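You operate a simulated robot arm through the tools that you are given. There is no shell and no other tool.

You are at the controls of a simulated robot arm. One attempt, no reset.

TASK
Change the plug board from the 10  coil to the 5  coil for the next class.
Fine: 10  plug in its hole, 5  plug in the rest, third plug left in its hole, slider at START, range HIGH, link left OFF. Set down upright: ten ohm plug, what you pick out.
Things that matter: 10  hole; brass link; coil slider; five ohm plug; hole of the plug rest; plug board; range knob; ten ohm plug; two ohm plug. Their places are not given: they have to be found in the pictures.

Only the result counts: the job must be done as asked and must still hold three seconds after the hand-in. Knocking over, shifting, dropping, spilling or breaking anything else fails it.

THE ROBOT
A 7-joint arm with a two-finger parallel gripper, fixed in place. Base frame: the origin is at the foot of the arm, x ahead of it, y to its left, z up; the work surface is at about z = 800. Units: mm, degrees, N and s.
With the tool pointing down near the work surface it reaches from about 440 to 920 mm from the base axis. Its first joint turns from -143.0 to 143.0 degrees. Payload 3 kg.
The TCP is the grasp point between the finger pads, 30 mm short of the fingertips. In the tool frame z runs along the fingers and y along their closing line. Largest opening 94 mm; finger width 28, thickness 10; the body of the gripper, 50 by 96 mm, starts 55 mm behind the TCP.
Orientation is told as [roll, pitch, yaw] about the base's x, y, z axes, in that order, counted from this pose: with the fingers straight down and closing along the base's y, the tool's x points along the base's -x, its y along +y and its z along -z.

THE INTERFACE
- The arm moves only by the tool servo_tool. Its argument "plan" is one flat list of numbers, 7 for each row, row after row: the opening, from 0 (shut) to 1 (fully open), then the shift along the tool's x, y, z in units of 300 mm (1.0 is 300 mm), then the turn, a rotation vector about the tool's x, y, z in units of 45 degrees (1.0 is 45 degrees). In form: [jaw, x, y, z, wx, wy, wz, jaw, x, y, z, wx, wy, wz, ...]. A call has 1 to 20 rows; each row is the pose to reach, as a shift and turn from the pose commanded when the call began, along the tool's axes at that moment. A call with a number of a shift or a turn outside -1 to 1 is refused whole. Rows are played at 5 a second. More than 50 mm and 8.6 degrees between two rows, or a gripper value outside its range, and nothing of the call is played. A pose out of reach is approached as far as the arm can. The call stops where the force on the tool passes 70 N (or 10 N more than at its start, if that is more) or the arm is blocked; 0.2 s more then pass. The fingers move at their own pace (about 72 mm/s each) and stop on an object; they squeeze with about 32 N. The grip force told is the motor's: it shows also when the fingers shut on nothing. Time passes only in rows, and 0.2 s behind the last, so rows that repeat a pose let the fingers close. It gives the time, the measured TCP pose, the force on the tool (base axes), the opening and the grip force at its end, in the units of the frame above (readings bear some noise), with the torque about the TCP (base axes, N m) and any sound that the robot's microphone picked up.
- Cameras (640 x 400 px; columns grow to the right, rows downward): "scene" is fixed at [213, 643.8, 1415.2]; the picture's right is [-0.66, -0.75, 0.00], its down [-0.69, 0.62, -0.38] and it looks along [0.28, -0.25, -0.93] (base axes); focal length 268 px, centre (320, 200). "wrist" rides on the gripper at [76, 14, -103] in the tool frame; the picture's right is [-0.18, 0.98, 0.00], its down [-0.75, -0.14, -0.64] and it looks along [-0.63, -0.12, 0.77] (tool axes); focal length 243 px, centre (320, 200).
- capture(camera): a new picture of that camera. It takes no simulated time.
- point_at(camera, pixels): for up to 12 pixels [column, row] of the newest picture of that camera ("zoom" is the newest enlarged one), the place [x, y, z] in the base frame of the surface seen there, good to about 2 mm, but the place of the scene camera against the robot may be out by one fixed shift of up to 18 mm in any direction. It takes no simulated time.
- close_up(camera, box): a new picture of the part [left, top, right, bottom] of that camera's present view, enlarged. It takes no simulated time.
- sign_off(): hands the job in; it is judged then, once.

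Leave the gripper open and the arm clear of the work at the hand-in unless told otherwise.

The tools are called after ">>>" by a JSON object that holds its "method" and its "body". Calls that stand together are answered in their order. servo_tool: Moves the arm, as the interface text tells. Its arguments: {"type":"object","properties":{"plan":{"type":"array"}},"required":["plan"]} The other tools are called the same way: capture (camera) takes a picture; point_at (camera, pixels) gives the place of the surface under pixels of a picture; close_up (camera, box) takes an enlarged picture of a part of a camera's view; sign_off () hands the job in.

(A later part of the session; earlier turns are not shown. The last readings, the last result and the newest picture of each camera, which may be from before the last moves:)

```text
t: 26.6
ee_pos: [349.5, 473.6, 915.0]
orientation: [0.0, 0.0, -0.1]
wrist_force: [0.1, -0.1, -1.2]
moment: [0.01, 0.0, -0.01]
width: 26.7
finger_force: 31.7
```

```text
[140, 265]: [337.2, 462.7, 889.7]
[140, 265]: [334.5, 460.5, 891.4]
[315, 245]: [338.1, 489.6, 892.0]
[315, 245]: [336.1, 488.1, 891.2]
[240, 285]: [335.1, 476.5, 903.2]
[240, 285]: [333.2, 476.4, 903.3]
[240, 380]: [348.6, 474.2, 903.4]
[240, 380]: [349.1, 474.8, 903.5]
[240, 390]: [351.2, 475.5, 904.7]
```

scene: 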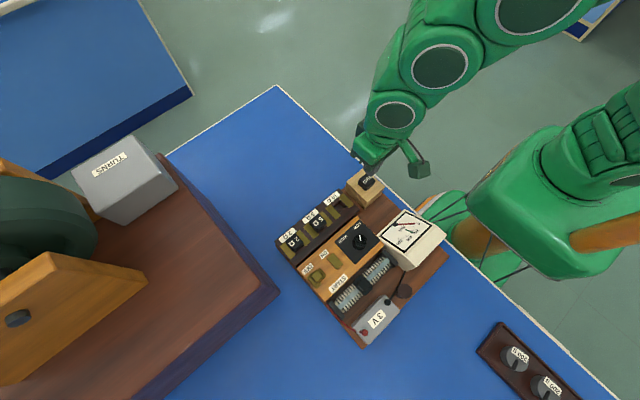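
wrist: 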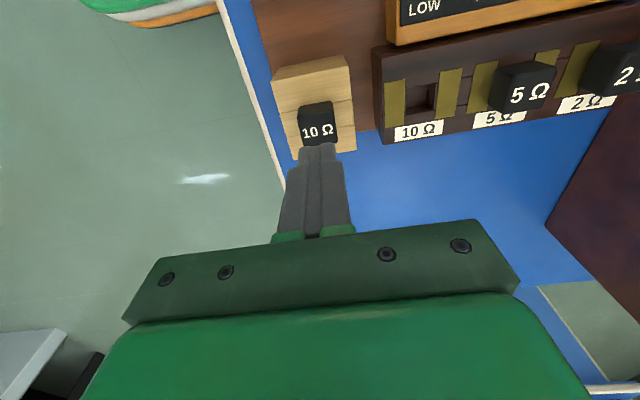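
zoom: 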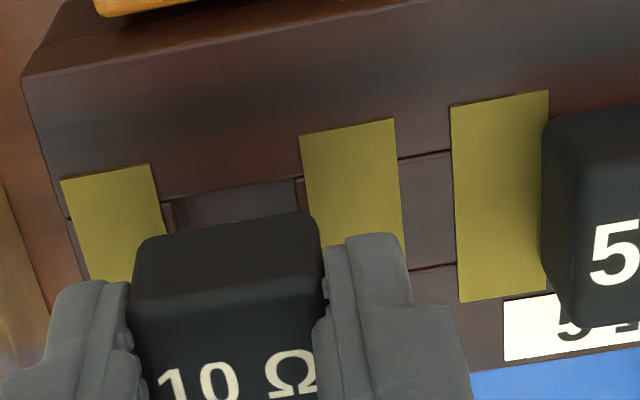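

The cap centre now reads y about 475.2, on the hole. The cap top at 904 is 19 mm above seated. I'll continue 8 mm down in 1 mm rows.

>>> {"method": "servo_tool", "body": {"plan": [0, 0, 0, 0.0035, 0, 0, 0, 0, 0, 0, 0.007, 0, 0, 0, 0, 0, 0, 0.0105, 0, 0, 0, 0, 0, 0, 0.014, 0, 0, 0, 0, 0, 0, 0.0175, 0, 0, 0, 0, 0, 0, 0.021, 0, 0, 0, 0, 0, 0, 0.0245, 0, 0, 0, 0, 0, 0, 0.027, 0, 0, 0, 0, 0, 0, 0.027, 0, 0, 0]}}

>>> {"method": "close_up", "body": {"camera": "wrist", "box": [260, 80, 420, 180]}}

>>> {"method": "point_at", "body": {"camera": "zoom", "pixels": [[140, 265], [140, 265], [315, 245], [315, 245], [240, 285], [240, 285], [240, 380], [240, 380], [240, 390]]}}

```text
t: 28.6
ee_pos: [349.8, 473.6, 906.7]
orientation: [0.0, 0.2, 0.0]
wrist_force: [0.1, -0.1, -0.7]
moment: [-0.02, 0.0, -0.05]
width: 26.8
finger_force: 32.4
```

```text
4.00 times, centred on (340, 130) of wrist
```

zoom: 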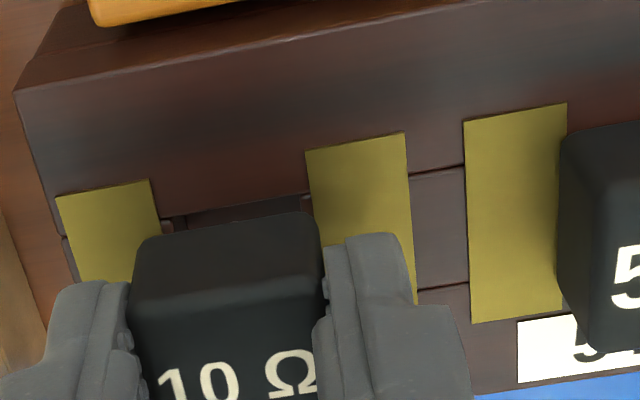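

```text
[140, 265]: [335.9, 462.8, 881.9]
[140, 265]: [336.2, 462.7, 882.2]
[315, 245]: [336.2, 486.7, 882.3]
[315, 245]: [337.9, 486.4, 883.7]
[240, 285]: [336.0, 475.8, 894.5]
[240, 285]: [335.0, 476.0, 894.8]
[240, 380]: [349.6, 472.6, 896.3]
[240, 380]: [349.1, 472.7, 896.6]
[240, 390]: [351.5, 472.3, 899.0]
```

No resistance, and the cap top is at 896.5. I'll go another 8 mm down.

>>> {"method": "servo_tool", "body": {"plan": [0, 0, 0, 0.0035, 0, 0, 0, 0, 0, 0, 0.007, 0, 0, 0, 0, 0, 0, 0.0105, 0, 0, 0, 0, 0, 0, 0.014, 0, 0, 0, 0, 0, 0, 0.0175, 0, 0, 0, 0, 0, 0, 0.021, 0, 0, 0, 0, 0, 0, 0.0245, 0, 0, 0, 0, 0, 0, 0.027, 0, 0, 0, 0, 0, 0, 0.027, 0, 0, 0]}}

>>> {"method": "close_up", "body": {"camera": "wrist", "box": [260, 80, 420, 180]}}

>>> {"method": "point_at", "body": {"camera": "zoom", "pixels": [[140, 265], [140, 265], [315, 245], [315, 245], [240, 285], [240, 285], [240, 380], [240, 380], [240, 390]]}}

```text
t: 30.6
ee_pos: [349.5, 472.7, 899.1]
orientation: [-0.1, 0.1, -0.1]
wrist_force: [0.0, -0.5, -0.5]
moment: [0.03, 0.02, 0.03]
width: 27.1
finger_force: 32.1
```

```text
4.00 times, centred on (340, 130) of wrist
```

zoom: 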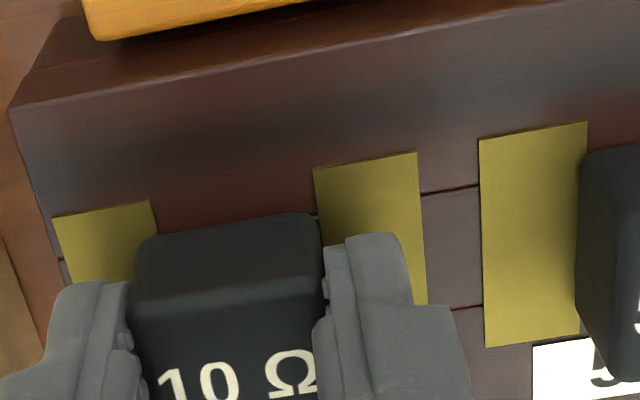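

```text
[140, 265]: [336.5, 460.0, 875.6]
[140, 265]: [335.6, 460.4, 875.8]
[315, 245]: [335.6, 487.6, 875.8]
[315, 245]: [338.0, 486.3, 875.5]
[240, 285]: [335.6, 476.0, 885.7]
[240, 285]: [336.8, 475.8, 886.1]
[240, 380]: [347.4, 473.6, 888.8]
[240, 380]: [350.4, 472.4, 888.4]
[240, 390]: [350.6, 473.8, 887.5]
```

The cap top is at 888.5 and still free. The last 4 mm in fine rows.

>>> {"method": "servo_tool", "body": {"plan": [0, 0, 0, 0.0025, 0, 0, 0, 0, 0, 0, 0.005, 0, 0, 0, 0, 0, 0, 0.0075, 0, 0, 0, 0, 0, 0, 0.01, 0, 0, 0, 0, 0, 0, 0.012, 0, 0, 0, 0, 0, 0, 0.0135, 0, 0, 0, 0, 0, 0, 0.0135, 0, 0, 0]}}

>>> {"method": "close_up", "body": {"camera": "wrist", "box": [260, 80, 420, 180]}}

>>> {"method": "point_at", "body": {"camera": "zoom", "pixels": [[140, 265], [140, 265], [315, 245], [315, 245], [240, 285], [240, 285], [240, 380], [240, 380], [240, 390]]}}

```text
t: 32.2
ee_pos: [350.7, 474.9, 895.7]
orientation: [0.1, 0.1, 0.0]
wrist_force: [-3.0, -3.6, 15.6]
moment: [-0.16, 0.19, 0.01]
width: 27.0
finger_force: 31.7
```

```text
4.00 times, centred on (340, 130) of wrist
```

zoom: 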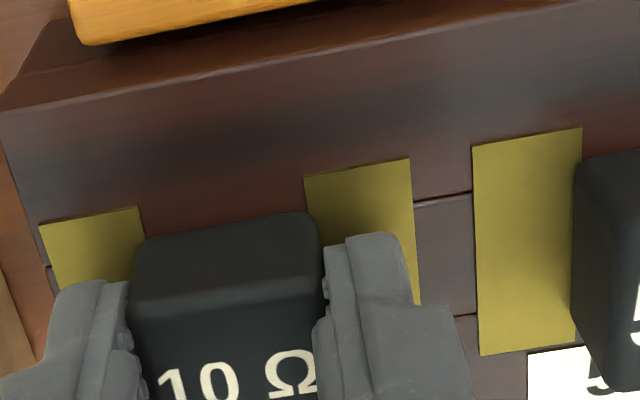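

```text
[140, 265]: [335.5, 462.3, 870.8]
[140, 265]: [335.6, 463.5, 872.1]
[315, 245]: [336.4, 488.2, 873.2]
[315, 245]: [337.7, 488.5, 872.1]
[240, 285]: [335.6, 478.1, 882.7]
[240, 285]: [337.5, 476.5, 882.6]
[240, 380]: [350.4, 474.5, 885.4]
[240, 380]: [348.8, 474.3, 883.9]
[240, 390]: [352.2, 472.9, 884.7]
```

The force rose to 15.6 N with the cap top at 884.7, so it is seated. I'll open and lift away.

>>> {"method": "servo_tool", "body": {"plan": [0.5, 0, 0, 0, 0, 0, 0, 0.5, 0, 0, 0, 0, 0, 0, 0.5, 0, 0, 0, 0, 0, 0, 0.5, 0, 0, -0.05, 0, 0, 0, 0.5, 0, 0, -0.12, 0, 0, 0, 0.5, -0.1, 0, -0.2, 0, 0, 0, 0.5, -0.17, 0.05, -0.26, 0, 0, 0, 0.5, -0.17, 0.05, -0.26, 0, 0, 0]}}

>>> {"method": "capture", "body": {"camera": "wrist"}}

>>> {"method": "close_up", "body": {"camera": "wrist", "box": [180, 0, 436, 160]}}

>>> {"method": "close_up", "body": {"camera": "scene", "box": [265, 160, 409, 250]}}

```text
t: 34.0
ee_pos: [398.8, 489.4, 972.0]
orientation: [0.1, 0.1, -0.1]
wrist_force: [0.5, -1.0, -0.1]
moment: [0.01, -0.01, 0.01]
width: 47.0
finger_force: 0.0
```

```text
taken
```

wrist: 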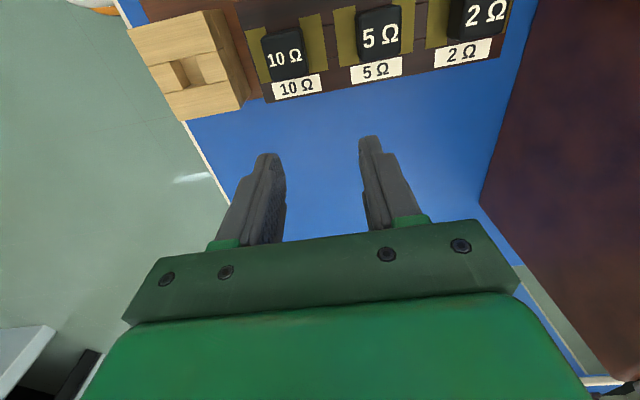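

```text
2.50 times, centred on (308, 80) of wrist
```

zoom: 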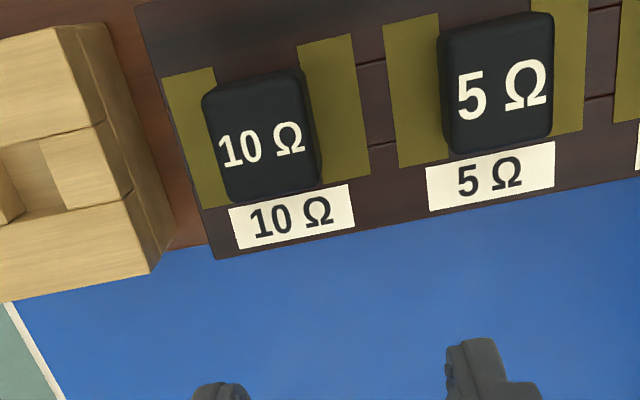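

```text
4.44 times, centred on (337, 205) of scene
```

zoom: 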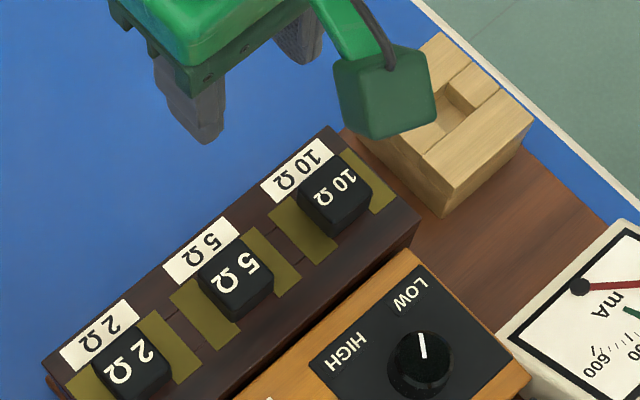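

The 10 Ω plug sits level in its hole and the rest is empty. Next I'll measure the 10 and 5 Ω caps from this pose.

>>> {"method": "close_up", "body": {"camera": "wrist", "box": [180, 0, 436, 160]}}

>>> {"method": "point_at", "body": {"camera": "zoom", "pixels": [[213, 140], [213, 140], [310, 125], [310, 125], [262, 140], [262, 140], [450, 90], [450, 90], [548, 75], [548, 75], [500, 85], [500, 85]]}}

>>> {"method": "point_at", "body": {"camera": "zoom", "pixels": [[225, 105], [295, 90], [235, 190], [310, 180], [445, 50], [530, 30], [465, 140], [545, 130], [20, 180], [45, 150], [60, 190], [100, 165]]}}

```text
2.50 times, centred on (308, 80) of wrist
```

zoom: 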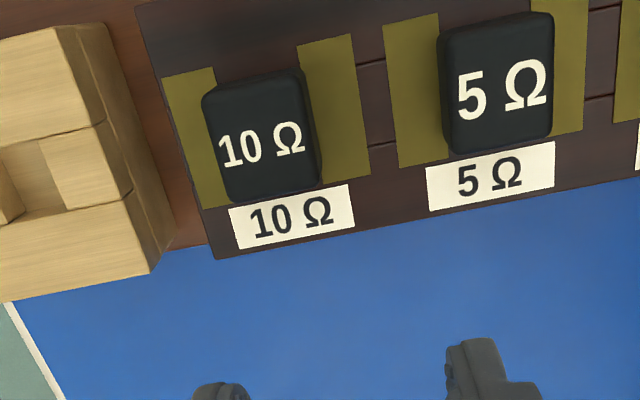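

```text
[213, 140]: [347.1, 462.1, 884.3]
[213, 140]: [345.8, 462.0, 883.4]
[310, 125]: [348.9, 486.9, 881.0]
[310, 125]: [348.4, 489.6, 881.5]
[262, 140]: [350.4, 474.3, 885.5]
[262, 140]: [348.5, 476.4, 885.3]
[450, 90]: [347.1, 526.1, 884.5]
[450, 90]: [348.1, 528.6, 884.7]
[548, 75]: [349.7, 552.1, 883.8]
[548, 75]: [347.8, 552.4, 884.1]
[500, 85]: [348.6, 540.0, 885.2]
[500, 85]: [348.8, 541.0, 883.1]
```

```text
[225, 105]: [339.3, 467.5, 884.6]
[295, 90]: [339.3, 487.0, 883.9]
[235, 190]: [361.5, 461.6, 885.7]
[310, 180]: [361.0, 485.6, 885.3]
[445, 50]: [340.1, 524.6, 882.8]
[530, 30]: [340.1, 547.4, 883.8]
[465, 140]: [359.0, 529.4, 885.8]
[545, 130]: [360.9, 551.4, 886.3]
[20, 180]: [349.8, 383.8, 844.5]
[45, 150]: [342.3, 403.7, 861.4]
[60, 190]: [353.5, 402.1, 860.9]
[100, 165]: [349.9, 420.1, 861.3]
```

Caps read y about 475.2 and 540, tops at 885. I'll move over the 5 Ω plug with the jaw at 0.5 and descend to grip height.

>>> {"method": "servo_tool", "body": {"plan": [0.5, 0.083, 0.083, 0.03, 0, 0, 0, 0.5, 0.167, 0.167, 0.06, 0, 0, 0, 0.5, 0.167, 0.167, 0.06, 0, 0, 0, 0.5, 0.167, 0.167, 0.13, 0, 0, 0, 0.5, 0.167, 0.167, 0.2, 0, 0, 0, 0.5, 0.167, 0.167, 0.24, 0, 0, 0, 0.5, 0.167, 0.167, 0.24, 0, 0, 0]}}

>>> {"method": "close_up", "body": {"camera": "wrist", "box": [240, 60, 480, 210]}}

>>> {"method": "close_up", "body": {"camera": "scene", "box": [265, 180, 377, 250]}}

```text
t: 35.6
ee_pos: [349.8, 538.7, 900.2]
orientation: [0.0, 0.1, -0.1]
wrist_force: [-0.2, 0.3, -0.2]
moment: [-0.02, -0.03, -0.03]
width: 47.0
finger_force: 0.0
```

```text
2.67 times, centred on (360, 135) of wrist
```

zoom: 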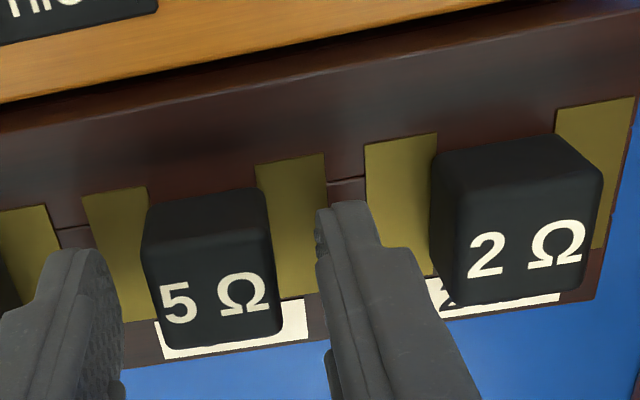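

```text
5.71 times, centred on (321, 215) of scene
```

zoom: 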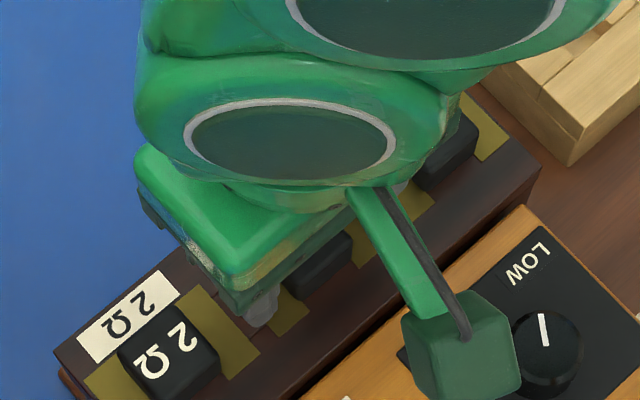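

The cap sits where a centred, held cap appeared earlier. I'll go down 5.4 mm more and close.

>>> {"method": "servo_tool", "body": {"plan": [0.5, 0, 0.001, 0.009, 0, 0, 0, 0.5, 0, 0.001, 0.018, 0, 0, 0, 0.5, 0, 0.001, 0.018, 0, 0, 0, 0, 0, 0.001, 0.018, 0, 0, 0, 0, 0, 0.001, 0.018, 0, 0, 0, 0, 0, 0.001, 0.018, 0, 0, 0, 0, 0, 0.001, 0.018, 0, 0, 0, 0, 0, 0.001, 0.018, 0, 0, 0]}}

>>> {"method": "servo_tool", "body": {"plan": [0, 0, 0, -0.002, 0, 0, 0, 0, 0, 0, -0.004, 0, 0, 0, 0, 0, 0, -0.007, 0, 0, 0, 0, 0, 0, -0.01, 0, 0, 0, 0, 0, 0, -0.0135, 0, 0, 0, 0, 0, 0, -0.017, 0, 0, 0, 0, 0, 0, -0.0205, 0, 0, 0, 0, 0, 0, -0.024, 0, 0, 0]}}

>>> {"method": "close_up", "body": {"camera": "wrist", "box": [260, 80, 420, 180]}}

>>> {"method": "point_at", "body": {"camera": "zoom", "pixels": [[140, 265], [140, 265], [315, 245], [315, 245], [240, 285], [240, 285], [240, 380], [240, 380], [240, 390]]}}

```text
t: 37.4
ee_pos: [349.9, 540.7, 893.6]
orientation: [0.0, 0.2, -0.2]
wrist_force: [0.5, 1.0, 3.1]
moment: [-0.02, -0.02, 0.01]
width: 26.9
finger_force: 31.9
```

```text
t: 39.2
ee_pos: [352.0, 540.8, 902.5]
orientation: [0.1, 0.0, -0.1]
wrist_force: [0.2, 0.1, 0.1]
moment: [-0.04, 0.02, -0.03]
width: 26.5
finger_force: 31.8
```

```text
4.00 times, centred on (340, 130) of wrist
```

zoom: 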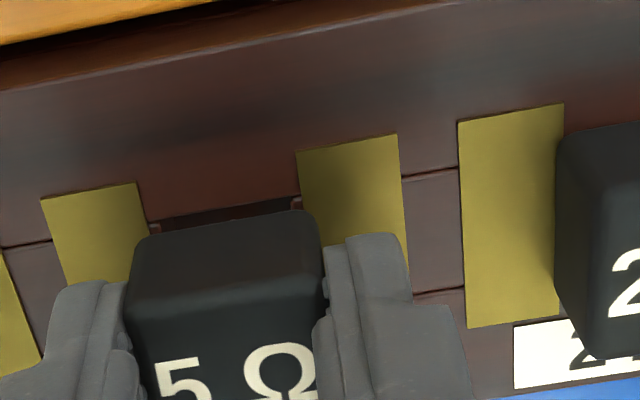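

```text
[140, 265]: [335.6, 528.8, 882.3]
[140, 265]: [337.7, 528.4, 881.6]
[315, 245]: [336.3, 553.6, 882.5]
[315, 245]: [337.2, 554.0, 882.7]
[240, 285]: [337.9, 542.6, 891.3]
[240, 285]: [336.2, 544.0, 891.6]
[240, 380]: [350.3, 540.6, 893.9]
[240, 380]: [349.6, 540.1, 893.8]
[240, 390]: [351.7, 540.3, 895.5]
```

The 5 Ω cap is rising with the hand (top about 893). I'll keep pulling slowly.

>>> {"method": "servo_tool", "body": {"plan": [0, 0, 0, -0.0035, 0, 0, 0, 0, 0, 0, -0.007, 0, 0, 0, 0, 0, 0, -0.0105, 0, 0, 0, 0, 0, 0, -0.014, 0, 0, 0, 0, 0, 0, -0.0175, 0, 0, 0, 0, 0, 0, -0.021, 0, 0, 0, 0, 0, 0, -0.0245, 0, 0, 0, 0, 0, 0, -0.028, 0, 0, 0, 0, 0, 0, -0.0315, 0, 0, 0, 0, 0, 0, -0.035, 0, 0, 0, 0, 0, 0, -0.0385, 0, 0, 0, 0, 0, 0, -0.042, 0, 0, 0, 0, 0, 0, -0.047, 0, 0, 0, 0, 0, 0, -0.052, 0, 0, 0, 0, 0, 0, -0.057, 0, 0, 0, 0, 0, 0, -0.062, 0, 0, 0, 0, 0, 0, -0.068, 0, 0, 0, 0, 0, 0, -0.074, 0, 0, 0, 0, 0, 0, -0.08, 0, 0, 0, 0, 0, 0, -0.086, 0, 0, 0]}}

>>> {"method": "servo_tool", "body": {"plan": [0, 0, 0, -0.008, 0, 0, 0, 0, 0, 0, -0.016, 0, 0, 0, 0, 0, 0, -0.025, 0, 0, 0, 0, 0, 0, -0.035, 0, 0, 0, 0, 0, 0, -0.047, 0, 0, 0, 0, 0, 0, -0.06, 0, 0, 0, 0, 0, 0, -0.075, 0, 0, 0, 0, 0, 0, -0.09, 0, 0, 0, 0, 0, 0, -0.1, 0, 0, 0, 0, 0, 0, -0.1, 0, 0, 0]}}

>>> {"method": "close_up", "body": {"camera": "wrist", "box": [240, 60, 480, 210]}}

>>> {"method": "close_up", "body": {"camera": "scene", "box": [265, 160, 409, 250]}}

```text
t: 43.4
ee_pos: [350.5, 540.0, 928.6]
orientation: [0.0, 0.2, -0.1]
wrist_force: [0.6, 0.7, -0.7]
moment: [0.02, 0.01, -0.02]
width: 26.8
finger_force: 32.6
```

```text
t: 45.6
ee_pos: [351.3, 538.9, 958.4]
orientation: [0.1, 0.1, -0.1]
wrist_force: [-1.0, 0.2, -0.2]
moment: [-0.03, 0.0, -0.01]
width: 27.0
finger_force: 31.6
```

```text
2.67 times, centred on (360, 135) of wrist
```

zoom: 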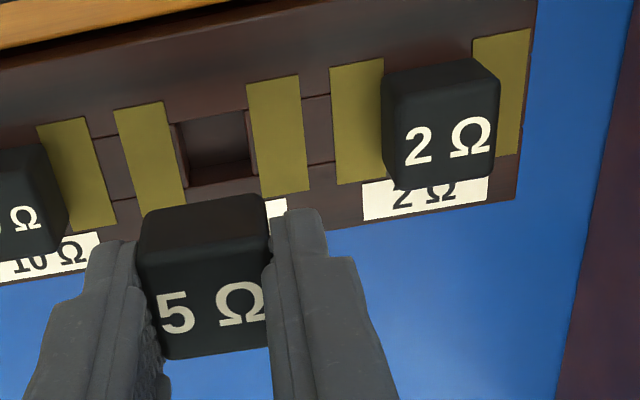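

```text
4.44 times, centred on (337, 205) of scene
```

zoom: 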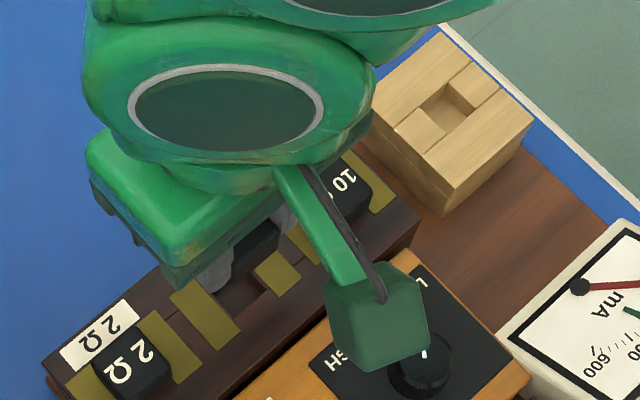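

The 5 Ω plug is out. I'll raise 12 mm more and carry it over to the rest (dy = -147 mm), then re-measure there.

>>> {"method": "servo_tool", "body": {"plan": [0, 0, 0, -0.02, 0, 0, 0, 0, 0, 0, -0.04, 0, 0, 0, 0, 0, -0.03, -0.04, 0, 0, 0, 0, 0, -0.08, -0.04, 0, 0, 0, 0, 0, -0.14, -0.04, 0, 0, 0, 0, 0, -0.2, -0.04, 0, 0, 0, 0, 0, -0.26, -0.04, 0, 0, 0, 0, 0, -0.32, -0.04, 0, 0, 0, 0, 0, -0.38, -0.04, 0, 0, 0, 0, 0, -0.43, -0.04, 0, 0, 0, 0, 0, -0.47, -0.04, 0, 0, 0, 0, 0, -0.49, -0.04, 0, 0, 0, 0, 0, -0.49, 0, 0, 0, 0, 0, 0, -0.49, 0.03, 0, 0, 0, 0, 0, -0.49, 0.03, 0, 0, 0]}}

>>> {"method": "close_up", "body": {"camera": "wrist", "box": [260, 60, 452, 180]}}

```text
t: 48.8
ee_pos: [350.2, 391.9, 949.3]
orientation: [0.0, 0.1, -0.1]
wrist_force: [0.4, -0.4, 1.4]
moment: [0.01, 0.02, 0.04]
width: 26.7
finger_force: 31.9
```

```text
3.33 times, centred on (356, 120) of wrist
```

zoom: 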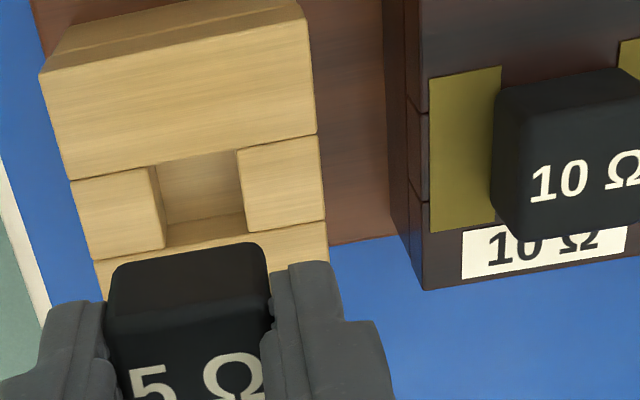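

This matches the earlier view over the rest closely. I'll measure the rim and cap again.

>>> {"method": "point_at", "body": {"camera": "zoom", "pixels": [[112, 285], [112, 285], [112, 285], [112, 285], [112, 285], [112, 285], [264, 270], [264, 270], [264, 270], [264, 270], [264, 270], [264, 270]]}}

>>> {"method": "point_at", "body": {"camera": "zoom", "pixels": [[142, 180], [145, 190], [148, 200], [150, 212], [152, 222], [154, 232], [243, 165], [246, 175], [248, 185], [250, 195], [252, 205], [254, 215]]}}

>>> {"method": "point_at", "body": {"camera": "zoom", "pixels": [[165, 153], [180, 151], [195, 148], [210, 145], [225, 143], [200, 147], [180, 254], [195, 249], [210, 243], [225, 238], [215, 241], [205, 244]]}}

>>> {"method": "point_at", "body": {"camera": "zoom", "pixels": [[150, 320], [170, 318], [190, 315], [210, 312], [230, 310], [250, 308], [150, 285], [170, 285], [190, 280], [210, 280], [230, 275], [250, 275]]}}

```text
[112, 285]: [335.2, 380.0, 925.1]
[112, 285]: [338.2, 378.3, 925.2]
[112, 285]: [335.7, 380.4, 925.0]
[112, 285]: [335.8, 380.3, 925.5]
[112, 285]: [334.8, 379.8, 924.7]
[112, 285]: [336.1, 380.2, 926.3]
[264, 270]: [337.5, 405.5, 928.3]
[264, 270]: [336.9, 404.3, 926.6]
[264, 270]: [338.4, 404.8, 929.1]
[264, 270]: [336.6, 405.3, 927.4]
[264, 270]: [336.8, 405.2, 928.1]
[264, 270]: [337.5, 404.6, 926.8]
```

```text
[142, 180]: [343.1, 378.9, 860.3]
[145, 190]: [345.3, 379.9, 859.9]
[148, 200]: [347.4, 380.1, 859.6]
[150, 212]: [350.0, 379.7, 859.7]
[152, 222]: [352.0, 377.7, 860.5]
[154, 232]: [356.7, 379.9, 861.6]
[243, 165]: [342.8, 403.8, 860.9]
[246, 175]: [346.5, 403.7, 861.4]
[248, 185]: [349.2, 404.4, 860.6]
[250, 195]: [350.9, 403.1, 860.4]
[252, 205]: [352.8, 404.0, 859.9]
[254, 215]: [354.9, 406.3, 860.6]
```

```text
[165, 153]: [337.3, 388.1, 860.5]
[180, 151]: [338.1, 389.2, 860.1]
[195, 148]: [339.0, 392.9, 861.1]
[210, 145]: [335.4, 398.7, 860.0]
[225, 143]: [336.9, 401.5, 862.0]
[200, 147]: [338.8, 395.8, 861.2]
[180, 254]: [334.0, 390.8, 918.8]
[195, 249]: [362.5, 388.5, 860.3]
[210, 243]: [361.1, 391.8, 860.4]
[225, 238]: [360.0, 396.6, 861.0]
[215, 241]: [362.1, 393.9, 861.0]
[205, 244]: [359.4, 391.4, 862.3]
```

```text
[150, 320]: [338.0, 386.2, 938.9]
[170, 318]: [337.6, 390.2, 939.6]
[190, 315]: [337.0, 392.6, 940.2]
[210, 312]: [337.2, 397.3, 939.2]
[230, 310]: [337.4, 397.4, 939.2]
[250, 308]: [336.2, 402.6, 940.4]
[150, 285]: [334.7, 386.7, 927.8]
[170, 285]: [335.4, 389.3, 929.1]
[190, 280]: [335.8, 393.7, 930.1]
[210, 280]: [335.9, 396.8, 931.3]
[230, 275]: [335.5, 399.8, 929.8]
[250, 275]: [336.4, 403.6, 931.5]
```

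The cap centre (y about 392.4) matches the rest hole (about 392.2), and x is within half a millimetre. I'll descend 30 mm, slowing down, with +0.4 mm in x.

>>> {"method": "servo_tool", "body": {"plan": [0, -0.0013, 0, 0.017, 0, 0, 0, 0, -0.0013, 0, 0.034, 0, 0, 0, 0, -0.0013, 0, 0.05, 0, 0, 0, 0, -0.0013, 0, 0.06, 0, 0, 0, 0, -0.0013, 0, 0.068, 0, 0, 0, 0, -0.0013, 0, 0.075, 0, 0, 0, 0, -0.0013, 0, 0.081, 0, 0, 0, 0, -0.0013, 0, 0.087, 0, 0, 0, 0, -0.0013, 0, 0.093, 0, 0, 0, 0, -0.0013, 0, 0.1, 0, 0, 0, 0, -0.0013, 0, 0.1, 0, 0, 0]}}

>>> {"method": "close_up", "body": {"camera": "wrist", "box": [260, 80, 420, 180]}}

>>> {"method": "point_at", "body": {"camera": "zoom", "pixels": [[140, 265], [140, 265], [140, 265], [315, 245], [315, 245], [315, 245], [240, 285], [240, 285], [240, 380], [240, 380], [240, 390]]}}

```text
t: 51.2
ee_pos: [351.9, 392.4, 919.9]
orientation: [0.0, 0.1, 0.0]
wrist_force: [0.0, 0.6, -0.7]
moment: [0.01, 0.02, -0.01]
width: 26.8
finger_force: 32.2
```

```text
4.00 times, centred on (340, 130) of wrist
```

zoom: 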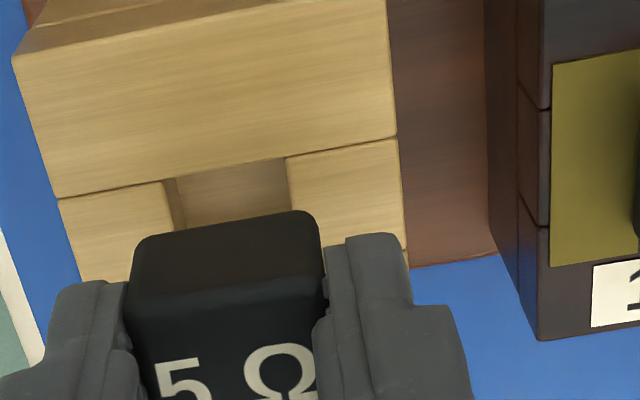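

```text
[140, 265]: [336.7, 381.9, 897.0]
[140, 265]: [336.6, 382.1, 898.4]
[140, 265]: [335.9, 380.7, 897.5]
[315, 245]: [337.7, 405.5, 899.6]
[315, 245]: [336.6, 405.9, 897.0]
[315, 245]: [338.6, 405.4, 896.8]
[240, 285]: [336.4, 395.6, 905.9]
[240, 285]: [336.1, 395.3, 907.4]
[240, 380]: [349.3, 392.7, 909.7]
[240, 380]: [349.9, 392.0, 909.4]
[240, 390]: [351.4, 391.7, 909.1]
```

The cap reads y 393.6; I'll nudge -0.4 mm and descend 14 mm more at 1 mm per row.

>>> {"method": "servo_tool", "body": {"plan": [0, 0, -0.0013, 0.0035, 0, 0, 0, 0, 0, -0.0013, 0.007, 0, 0, 0, 0, 0, -0.0013, 0.0105, 0, 0, 0, 0, 0, -0.0013, 0.014, 0, 0, 0, 0, 0, -0.0013, 0.0175, 0, 0, 0, 0, 0, -0.0013, 0.021, 0, 0, 0, 0, 0, -0.0013, 0.0245, 0, 0, 0, 0, 0, -0.0013, 0.028, 0, 0, 0, 0, 0, -0.0013, 0.0315, 0, 0, 0, 0, 0, -0.0013, 0.035, 0, 0, 0, 0, 0, -0.0013, 0.0385, 0, 0, 0, 0, 0, -0.0013, 0.042, 0, 0, 0, 0, 0, -0.0013, 0.0455, 0, 0, 0, 0, 0, -0.0013, 0.0455, 0, 0, 0]}}

>>> {"method": "close_up", "body": {"camera": "wrist", "box": [260, 80, 420, 180]}}

>>> {"method": "point_at", "body": {"camera": "zoom", "pixels": [[140, 265], [140, 265], [140, 265], [315, 245], [315, 245], [315, 245], [240, 285], [240, 285], [240, 380], [240, 380], [240, 390]]}}

```text
t: 54.2
ee_pos: [350.3, 392.3, 906.1]
orientation: [0.0, 0.1, -0.1]
wrist_force: [0.0, 0.7, -1.6]
moment: [0.03, 0.05, 0.01]
width: 26.7
finger_force: 32.2
```

```text
4.00 times, centred on (340, 130) of wrist
```

zoom: 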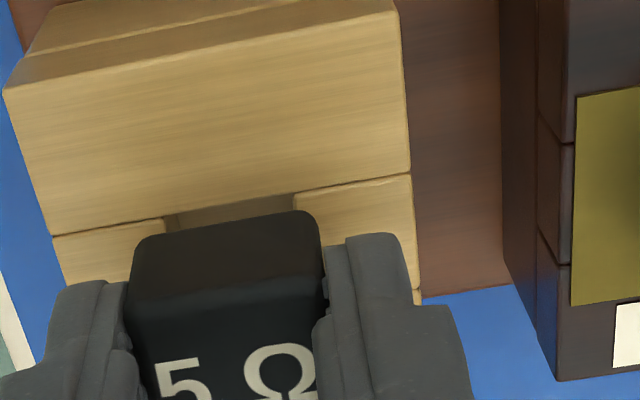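

```text
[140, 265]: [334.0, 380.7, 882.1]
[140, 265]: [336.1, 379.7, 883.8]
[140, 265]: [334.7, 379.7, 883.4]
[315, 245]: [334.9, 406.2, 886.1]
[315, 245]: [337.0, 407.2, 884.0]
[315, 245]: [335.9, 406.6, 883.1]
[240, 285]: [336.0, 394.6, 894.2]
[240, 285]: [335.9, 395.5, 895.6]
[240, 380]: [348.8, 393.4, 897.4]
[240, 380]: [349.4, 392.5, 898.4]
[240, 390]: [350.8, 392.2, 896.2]
```

Still free; the cap top is at 897. Another 8.5 mm at 1 mm per row.

>>> {"method": "servo_tool", "body": {"plan": [0, 0, 0, 0.0035, 0, 0, 0, 0, 0, 0, 0.007, 0, 0, 0, 0, 0, 0, 0.0105, 0, 0, 0, 0, 0, 0, 0.014, 0, 0, 0, 0, 0, 0, 0.0175, 0, 0, 0, 0, 0, 0, 0.021, 0, 0, 0, 0, 0, 0, 0.0245, 0, 0, 0, 0, 0, 0, 0.028, 0, 0, 0, 0, 0, 0, 0.028, 0, 0, 0]}}

>>> {"method": "close_up", "body": {"camera": "wrist", "box": [260, 80, 420, 180]}}

>>> {"method": "point_at", "body": {"camera": "zoom", "pixels": [[140, 265], [140, 265], [140, 265], [315, 245], [315, 245], [315, 245], [240, 380], [240, 380], [240, 390]]}}

```text
t: 56.2
ee_pos: [350.2, 391.9, 897.7]
orientation: [0.0, 0.1, -0.1]
wrist_force: [0.6, 0.6, -0.7]
moment: [0.0, -0.02, 0.02]
width: 26.9
finger_force: 31.7
```

```text
4.00 times, centred on (340, 130) of wrist
```

zoom: 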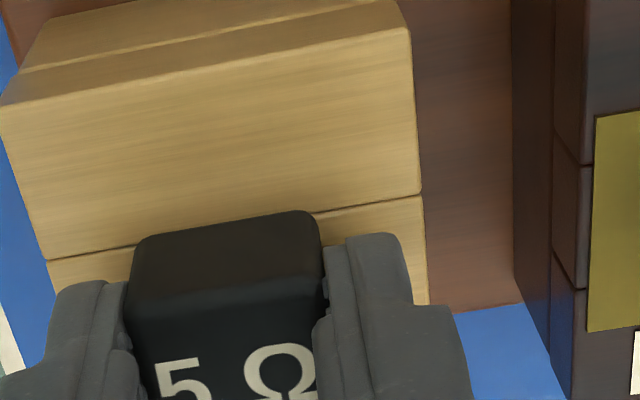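

```text
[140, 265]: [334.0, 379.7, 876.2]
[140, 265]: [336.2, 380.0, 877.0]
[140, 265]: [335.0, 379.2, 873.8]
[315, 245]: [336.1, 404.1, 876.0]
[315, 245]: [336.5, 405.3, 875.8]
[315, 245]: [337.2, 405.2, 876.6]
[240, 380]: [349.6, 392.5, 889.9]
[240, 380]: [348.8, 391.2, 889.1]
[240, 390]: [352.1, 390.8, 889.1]
```

The cap top is at 889. I'll do the last 4 mm in fine steps until contact shows.

>>> {"method": "servo_tool", "body": {"plan": [0, 0, 0, 0.0025, 0, 0, 0, 0, 0, 0, 0.005, 0, 0, 0, 0, 0, 0, 0.0075, 0, 0, 0, 0, 0, 0, 0.01, 0, 0, 0, 0, 0, 0, 0.012, 0, 0, 0, 0, 0, 0, 0.012, 0, 0, 0]}}

>>> {"method": "close_up", "body": {"camera": "wrist", "box": [260, 80, 420, 180]}}

>>> {"method": "point_at", "body": {"camera": "zoom", "pixels": [[240, 380], [240, 380], [240, 380], [240, 390], [220, 385], [230, 390], [370, 215], [370, 215]]}}

```text
t: 57.6
ee_pos: [350.9, 392.6, 894.6]
orientation: [0.1, 0.0, -0.1]
wrist_force: [-6.2, -9.0, 28.2]
moment: [-0.3, 0.21, 0.02]
width: 26.6
finger_force: 31.9
```

```text
4.00 times, centred on (340, 130) of wrist
```

zoom: 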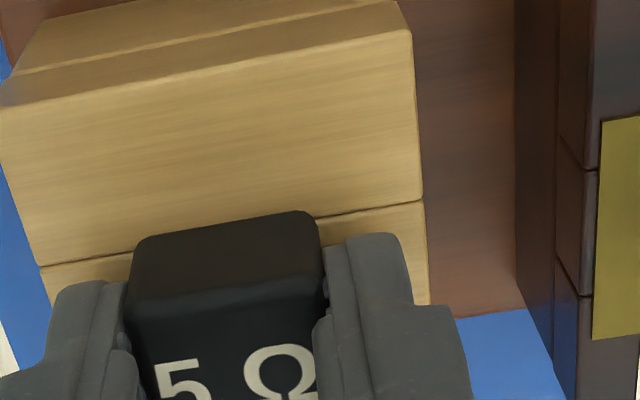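

```text
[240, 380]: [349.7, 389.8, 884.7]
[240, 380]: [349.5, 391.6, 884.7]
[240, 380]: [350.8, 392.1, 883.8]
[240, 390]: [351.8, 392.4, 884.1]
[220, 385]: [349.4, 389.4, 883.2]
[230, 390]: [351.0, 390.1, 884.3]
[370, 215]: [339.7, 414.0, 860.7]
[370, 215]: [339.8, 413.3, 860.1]
```

It is seated in the rest (cap top 884.3, 28 N of contact). I'll open, rise, and then look over the board.

>>> {"method": "servo_tool", "body": {"plan": [0.5, 0, 0, 0, 0, 0, 0, 0.5, 0, 0, 0, 0, 0, 0, 0.5, 0, 0, 0, 0, 0, 0, 0.5, 0, 0, -0.05, 0, 0, 0, 0.5, 0, 0, -0.13, 0, 0, 0, 0.5, 0, 0.1, -0.25, 0, 0, 0, 0.5, 0, 0.22, -0.36, 0, 0, 0, 0.5, 0, 0.34, -0.42, 0, 0, 0, 0.5, 0, 0.4, -0.45, 0, 0, 0, 0.5, 0, 0.4, -0.45, 0, 0, 0]}}

>>> {"method": "capture", "body": {"camera": "wrist"}}

>>> {"method": "close_up", "body": {"camera": "scene", "box": [265, 160, 409, 250]}}

```text
t: 59.8
ee_pos: [352.7, 509.3, 1028.9]
orientation: [-0.1, 0.1, -0.2]
wrist_force: [0.0, 0.1, -0.1]
moment: [-0.02, 0.03, -0.01]
width: 47.1
finger_force: 0.1
```

```text
taken
```

wrist: 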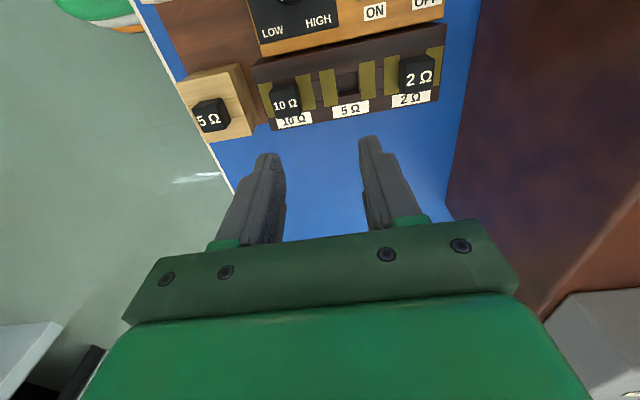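

```text
4.44 times, centred on (337, 205) of scene
```

zoom: 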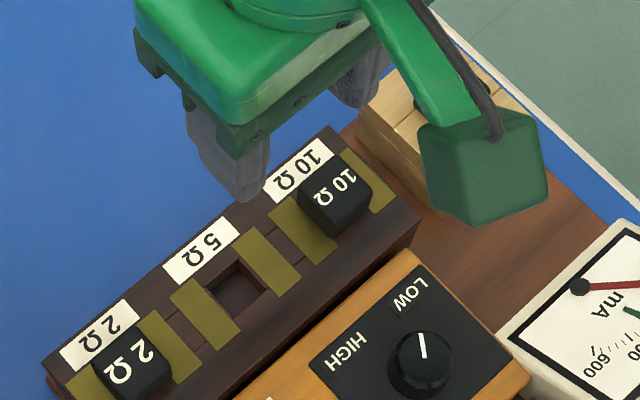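

Both plugs are in place: 10 Ω in its hole, 5 Ω in the rest, 2 Ω untouched. Next is the range knob; I'll move the wrist camera over it and the slider.

>>> {"method": "servo_tool", "body": {"plan": [0.5, 0.06, -0.003, 0.01, 0, 0, 0, 0.5, 0.12, -0.003, 0.02, 0, 0, 0, 0.5, 0.18, -0.003, 0.03, 0, 0, 0, 0.5, 0.24, -0.003, 0.03, 0, 0, 0, 0.5, 0.28, -0.003, 0.03, 0, 0, 0, 0.5, 0.28, -0.003, 0.03, 0, 0, 0]}}

>>> {"method": "capture", "body": {"camera": "wrist"}}

>>> {"method": "close_up", "body": {"camera": "wrist", "box": [180, 0, 468, 180]}}

```text
t: 61.2
ee_pos: [268.9, 512.0, 1019.5]
orientation: [0.1, 0.1, -0.2]
wrist_force: [-0.1, 0.4, -0.3]
moment: [0.0, -0.02, -0.02]
width: 47.0
finger_force: 0.1
```

```text
taken
```

wrist: 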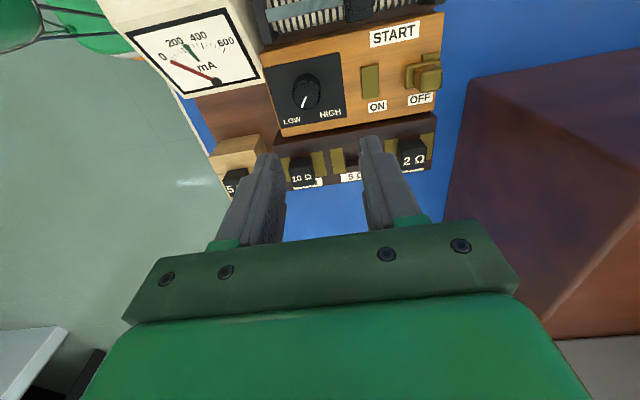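

```text
2.22 times, centred on (324, 90) of wrist
```

zoom: 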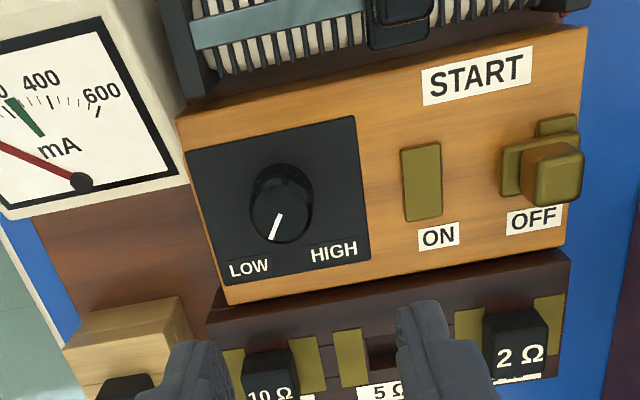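

The knob is a round one with its white line towards LOW. I'll read places for the knob, labels, panel, link, meter and slider.

>>> {"method": "point_at", "body": {"camera": "zoom", "pixels": [[281, 205], [272, 238], [278, 218], [255, 210], [309, 205], [283, 182], [248, 268], [333, 251], [260, 265], [345, 140], [195, 160], [230, 290]]}}

>>> {"method": "point_at", "body": {"camera": "zoom", "pixels": [[423, 185], [557, 185], [515, 170], [400, 10], [475, 75], [170, 170], [105, 30], [240, 25], [580, 40], [185, 120], [80, 182], [300, 45]]}}

>>> {"method": "close_up", "body": {"camera": "wrist", "box": [260, 50, 356, 140]}}

```text
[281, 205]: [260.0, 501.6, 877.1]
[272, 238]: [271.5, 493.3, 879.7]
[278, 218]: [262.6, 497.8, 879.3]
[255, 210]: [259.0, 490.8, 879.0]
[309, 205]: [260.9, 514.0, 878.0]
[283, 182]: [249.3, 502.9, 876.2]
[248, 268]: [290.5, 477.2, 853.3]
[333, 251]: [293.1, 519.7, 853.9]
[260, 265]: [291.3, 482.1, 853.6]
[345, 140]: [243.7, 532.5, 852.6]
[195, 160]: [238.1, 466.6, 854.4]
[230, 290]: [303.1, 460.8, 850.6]
```

```text
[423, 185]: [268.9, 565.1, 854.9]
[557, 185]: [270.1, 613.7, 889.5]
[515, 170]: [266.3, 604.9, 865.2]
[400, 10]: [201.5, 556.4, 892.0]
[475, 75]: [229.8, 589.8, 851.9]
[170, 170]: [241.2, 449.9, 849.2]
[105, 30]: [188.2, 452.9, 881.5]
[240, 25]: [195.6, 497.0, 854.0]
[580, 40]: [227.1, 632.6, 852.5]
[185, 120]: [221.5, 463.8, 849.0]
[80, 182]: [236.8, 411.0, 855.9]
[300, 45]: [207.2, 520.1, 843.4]
```

```text
4.44 times, centred on (308, 95) of wrist
```

zoom: 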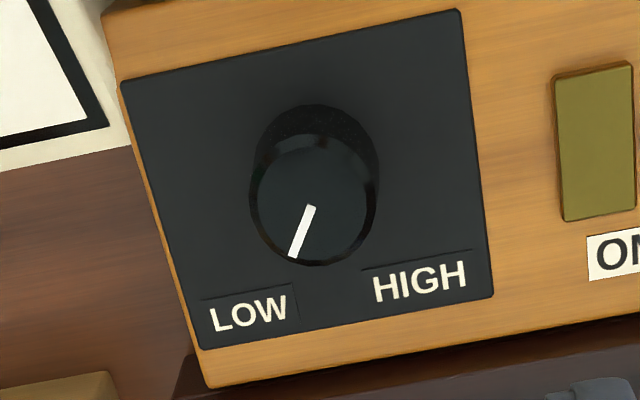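

The knob top is near (261.5,501,879), the pointer is at about -37° (LOW), and the HIGH label is at about +30°. I'll go down to hover over the knob at TCP z about 925 and refine the centre.

>>> {"method": "servo_tool", "body": {"plan": [0.5, 0.025, -0.037, 0.08, 0, 0, 0, 0.5, 0.025, -0.037, 0.16, 0, 0, 0, 0.5, 0.025, -0.037, 0.24, 0, 0, 0, 0.5, 0.025, -0.037, 0.315, 0, 0, 0, 0.5, 0.025, -0.037, 0.315, 0, 0, 0, 0.5, 0.025, -0.037, 0.315, 0, 0, 0]}}

>>> {"method": "capture", "body": {"camera": "wrist"}}

>>> {"method": "close_up", "body": {"camera": "wrist", "box": [240, 80, 400, 180]}}

```text
t: 62.6
ee_pos: [259.6, 500.1, 924.7]
orientation: [0.0, 0.1, -0.1]
wrist_force: [0.4, -1.1, -0.6]
moment: [0.02, -0.02, -0.02]
width: 47.0
finger_force: 0.1
```

```text
taken
```

wrist: 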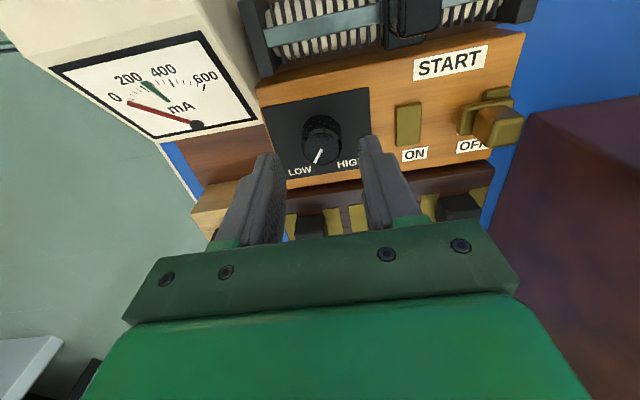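

```text
4.00 times, centred on (320, 130) of wrist
```

zoom: 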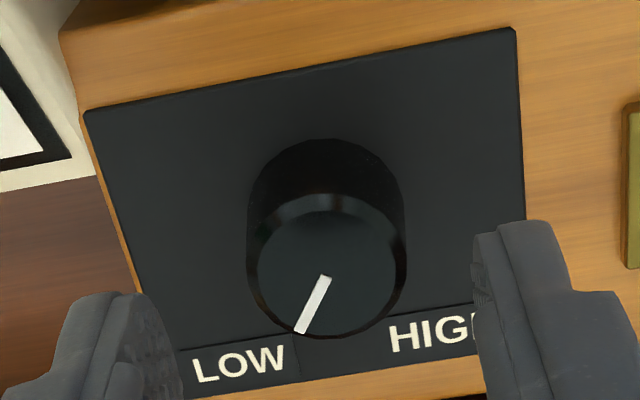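

>>> {"method": "point_at", "body": {"camera": "zoom", "pixels": [[265, 265], [265, 265], [265, 265], [388, 260], [388, 260], [388, 260], [325, 225], [325, 225], [325, 225], [322, 328], [322, 328], [328, 272]]}}

>>> {"method": "point_at", "body": {"camera": "zoom", "pixels": [[328, 278], [328, 278], [328, 278], [302, 328], [302, 328], [302, 328], [240, 362], [240, 362], [430, 332], [430, 332], [340, 100], [200, 320]]}}

```text
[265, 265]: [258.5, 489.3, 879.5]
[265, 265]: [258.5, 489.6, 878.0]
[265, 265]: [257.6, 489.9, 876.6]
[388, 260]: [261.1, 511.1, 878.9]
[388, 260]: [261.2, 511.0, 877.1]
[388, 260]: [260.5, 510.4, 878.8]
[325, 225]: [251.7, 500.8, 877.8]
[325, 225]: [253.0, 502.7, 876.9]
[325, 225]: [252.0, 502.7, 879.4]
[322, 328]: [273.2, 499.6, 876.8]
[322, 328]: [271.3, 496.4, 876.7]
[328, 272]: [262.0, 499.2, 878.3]
```

```text
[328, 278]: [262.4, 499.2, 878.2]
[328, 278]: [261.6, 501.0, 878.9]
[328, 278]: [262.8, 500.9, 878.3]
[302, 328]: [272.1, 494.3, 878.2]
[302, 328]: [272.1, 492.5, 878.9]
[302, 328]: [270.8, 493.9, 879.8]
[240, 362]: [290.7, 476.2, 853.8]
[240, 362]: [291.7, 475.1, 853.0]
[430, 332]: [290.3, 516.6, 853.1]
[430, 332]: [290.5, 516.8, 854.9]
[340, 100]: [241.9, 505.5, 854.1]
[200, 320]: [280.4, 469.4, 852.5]
```

The knob centre is about (262.2,500.3), the pointer at about -36°. I'll re-read the TCP with two short holds to align precisely.

>>> {"method": "servo_tool", "body": {"plan": [0.5, 0, 0, 0, 0, 0, 0]}}

>>> {"method": "servo_tool", "body": {"plan": [0.5, 0, 0, 0, 0, 0, 0]}}

>>> {"method": "servo_tool", "body": {"plan": [0.5, 0, 0, 0, 0, 0, 0]}}

>>> {"method": "servo_tool", "body": {"plan": [0.5, 0, 0, 0, 0, 0, 0]}}

```text
t: 63.0
ee_pos: [260.1, 499.4, 924.4]
orientation: [0.0, 0.1, -0.1]
wrist_force: [0.4, -0.5, -0.4]
moment: [0.0, 0.01, 0.0]
width: 46.9
finger_force: 0.1
```

```text
t: 63.4
ee_pos: [259.1, 499.9, 925.6]
orientation: [0.0, 0.1, -0.1]
wrist_force: [0.1, 0.0, 1.1]
moment: [0.02, 0.0, -0.02]
width: 46.6
finger_force: 0.1
```

```text
t: 63.8
ee_pos: [259.5, 499.3, 925.6]
orientation: [-0.1, 0.2, -0.1]
wrist_force: [-0.4, -0.1, 0.0]
moment: [0.0, 0.0, -0.01]
width: 47.3
finger_force: 0.1
```

```text
t: 64.2
ee_pos: [258.3, 498.6, 924.7]
orientation: [0.1, 0.1, 0.0]
wrist_force: [0.0, -0.5, 0.1]
moment: [-0.02, -0.01, -0.02]
width: 46.9
finger_force: 0.0
```

The TCP averages (259.3,499.5,925). I'll correct +2.7 in x and +0.8 in y, descend 36 mm (tips 5 mm above the panel), and close on the knob.

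>>> {"method": "servo_tool", "body": {"plan": [0.5, -0.009, 0.0027, 0.03, 0, 0, 0, 0.5, -0.009, 0.0027, 0.06, 0, 0, 0, 0.5, -0.009, 0.0027, 0.09, 0, 0, 0, 0.5, -0.009, 0.0027, 0.12, 0, 0, 0, 0.5, -0.009, 0.0027, 0.12, 0, 0, 0]}}

>>> {"method": "close_up", "body": {"camera": "wrist", "box": [220, 80, 420, 205]}}

```text
t: 65.4
ee_pos: [262.8, 499.4, 890.5]
orientation: [0.0, 0.1, -0.1]
wrist_force: [0.5, -0.5, -0.3]
moment: [-0.01, -0.05, -0.02]
width: 47.2
finger_force: 0.1
```

```text
3.20 times, centred on (320, 142) of wrist
```

zoom: 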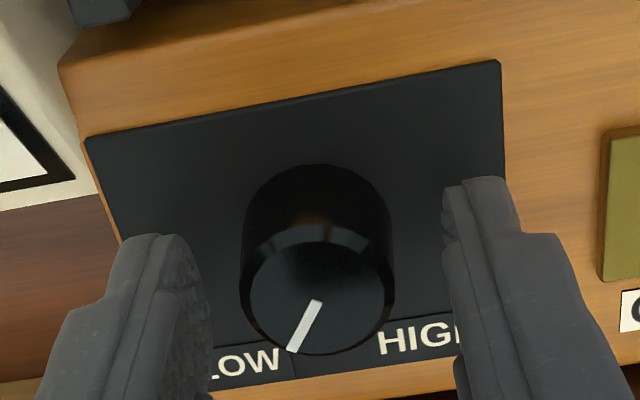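

The knob is between the fingers. I'll close and turn +20° (counter-clockwise from above) first.

>>> {"method": "servo_tool", "body": {"plan": [0, 0, 0, 0, 0, 0, 0, 0, 0, 0, 0, 0, 0, 0, 0, 0, 0, 0, 0, 0, 0, 0, 0, 0, 0, 0, 0, 0]}}

>>> {"method": "servo_tool", "body": {"plan": [0, 0, 0, 0, 0, 0, -0.089, 0, 0, 0, 0, 0, 0, -0.178, 0, 0, 0, 0, 0, 0, -0.267, 0, 0, 0, 0, 0, 0, -0.356, 0, 0, 0, 0, 0, 0, -0.444, 0, 0, 0, 0, 0, 0, -0.444]}}

>>> {"method": "close_up", "body": {"camera": "wrist", "box": [220, 80, 420, 205]}}

>>> {"method": "close_up", "body": {"camera": "scene", "box": [305, 200, 417, 270]}}

```text
t: 66.4
ee_pos: [262.2, 500.4, 889.4]
orientation: [0.1, 0.0, -0.1]
wrist_force: [-1.1, -4.2, 0.0]
moment: [-0.52, 0.03, 0.01]
width: 29.1
finger_force: 45.2
```

```text
t: 67.8
ee_pos: [263.7, 499.9, 890.0]
orientation: [0.0, 0.3, 19.9]
wrist_force: [6.8, -31.5, -22.6]
moment: [-0.41, 0.21, 0.02]
width: 29.2
finger_force: 44.7
```

```text
3.20 times, centred on (320, 142) of wrist
```

zoom: 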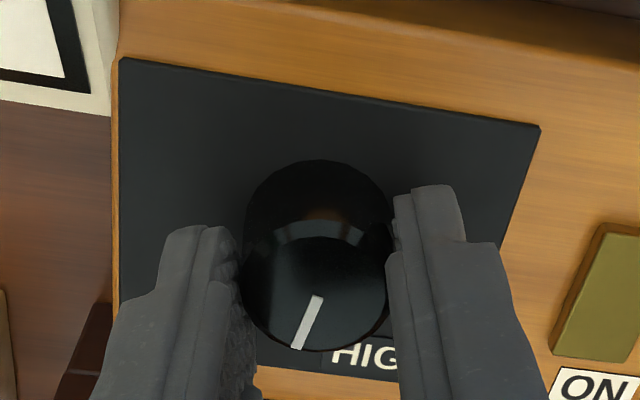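

```text
5.71 times, centred on (361, 235) of scene
```

zoom: 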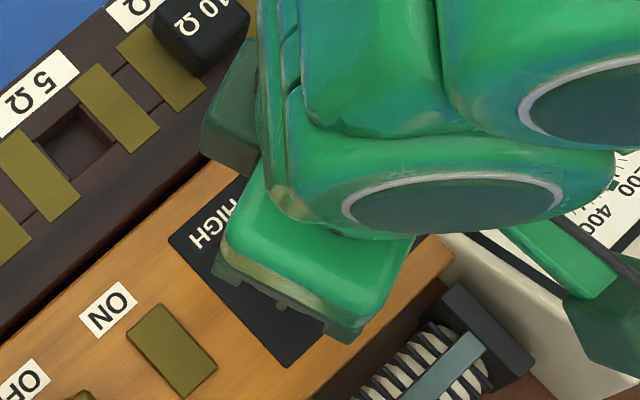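

The knob turned with the hand (the pointer keeps its place between the fingers). There is a side force of -31 N in y and -22 N in z, so I'll ease the hand 0.5 mm toward -y and 0.3 mm down and re-read.

>>> {"method": "servo_tool", "body": {"plan": [0, 0.0003, -0.0017, 0.001, 0, 0, 0, 0, 0.0003, -0.0017, 0.001, 0, 0, 0]}}

```text
t: 68.4
ee_pos: [263.8, 501.1, 890.2]
orientation: [-0.1, 0.1, 19.9]
wrist_force: [9.8, -28.3, -33.1]
moment: [-0.43, -0.25, 0.03]
width: 29.4
finger_force: 45.0
```

The force isn't easing, so the strain is stored in the grip. I'll open, see whether the knob holds its angle, and re-centre.

>>> {"method": "servo_tool", "body": {"plan": [0.45, 0, 0, 0, 0, 0, 0, 0.45, 0, 0, 0, 0, 0, 0, 0.45, 0, 0, 0, 0, 0, 0]}}

>>> {"method": "close_up", "body": {"camera": "wrist", "box": [220, 80, 420, 205]}}

>>> {"method": "point_at", "body": {"camera": "zoom", "pixels": [[255, 275], [255, 275], [255, 275], [378, 285], [378, 285], [378, 285], [320, 245], [320, 245], [320, 245], [310, 345], [310, 345], [310, 345]]}}

```text
t: 69.2
ee_pos: [262.1, 500.4, 890.4]
orientation: [0.1, 0.1, 19.8]
wrist_force: [0.1, -0.3, 0.5]
moment: [-0.01, 0.0, 0.0]
width: 42.4
finger_force: 0.0
```

```text
3.20 times, centred on (320, 142) of wrist
```

zoom: 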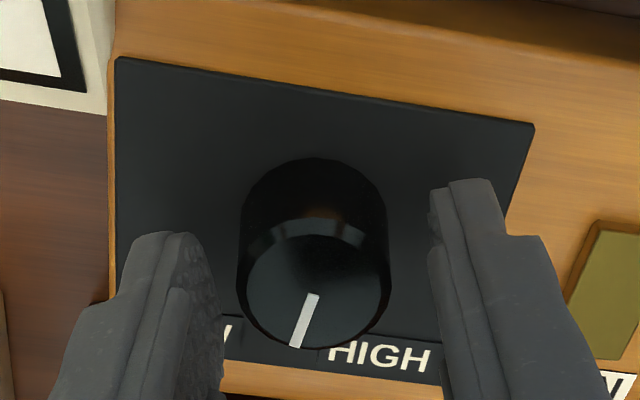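

```text
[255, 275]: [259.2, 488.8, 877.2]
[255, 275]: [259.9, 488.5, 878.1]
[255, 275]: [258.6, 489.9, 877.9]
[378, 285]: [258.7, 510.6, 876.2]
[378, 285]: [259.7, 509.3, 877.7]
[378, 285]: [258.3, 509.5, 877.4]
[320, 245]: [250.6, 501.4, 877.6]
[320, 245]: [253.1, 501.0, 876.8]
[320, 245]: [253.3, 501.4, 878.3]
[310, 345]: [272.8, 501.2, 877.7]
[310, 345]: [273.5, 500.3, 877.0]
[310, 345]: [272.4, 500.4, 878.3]
```

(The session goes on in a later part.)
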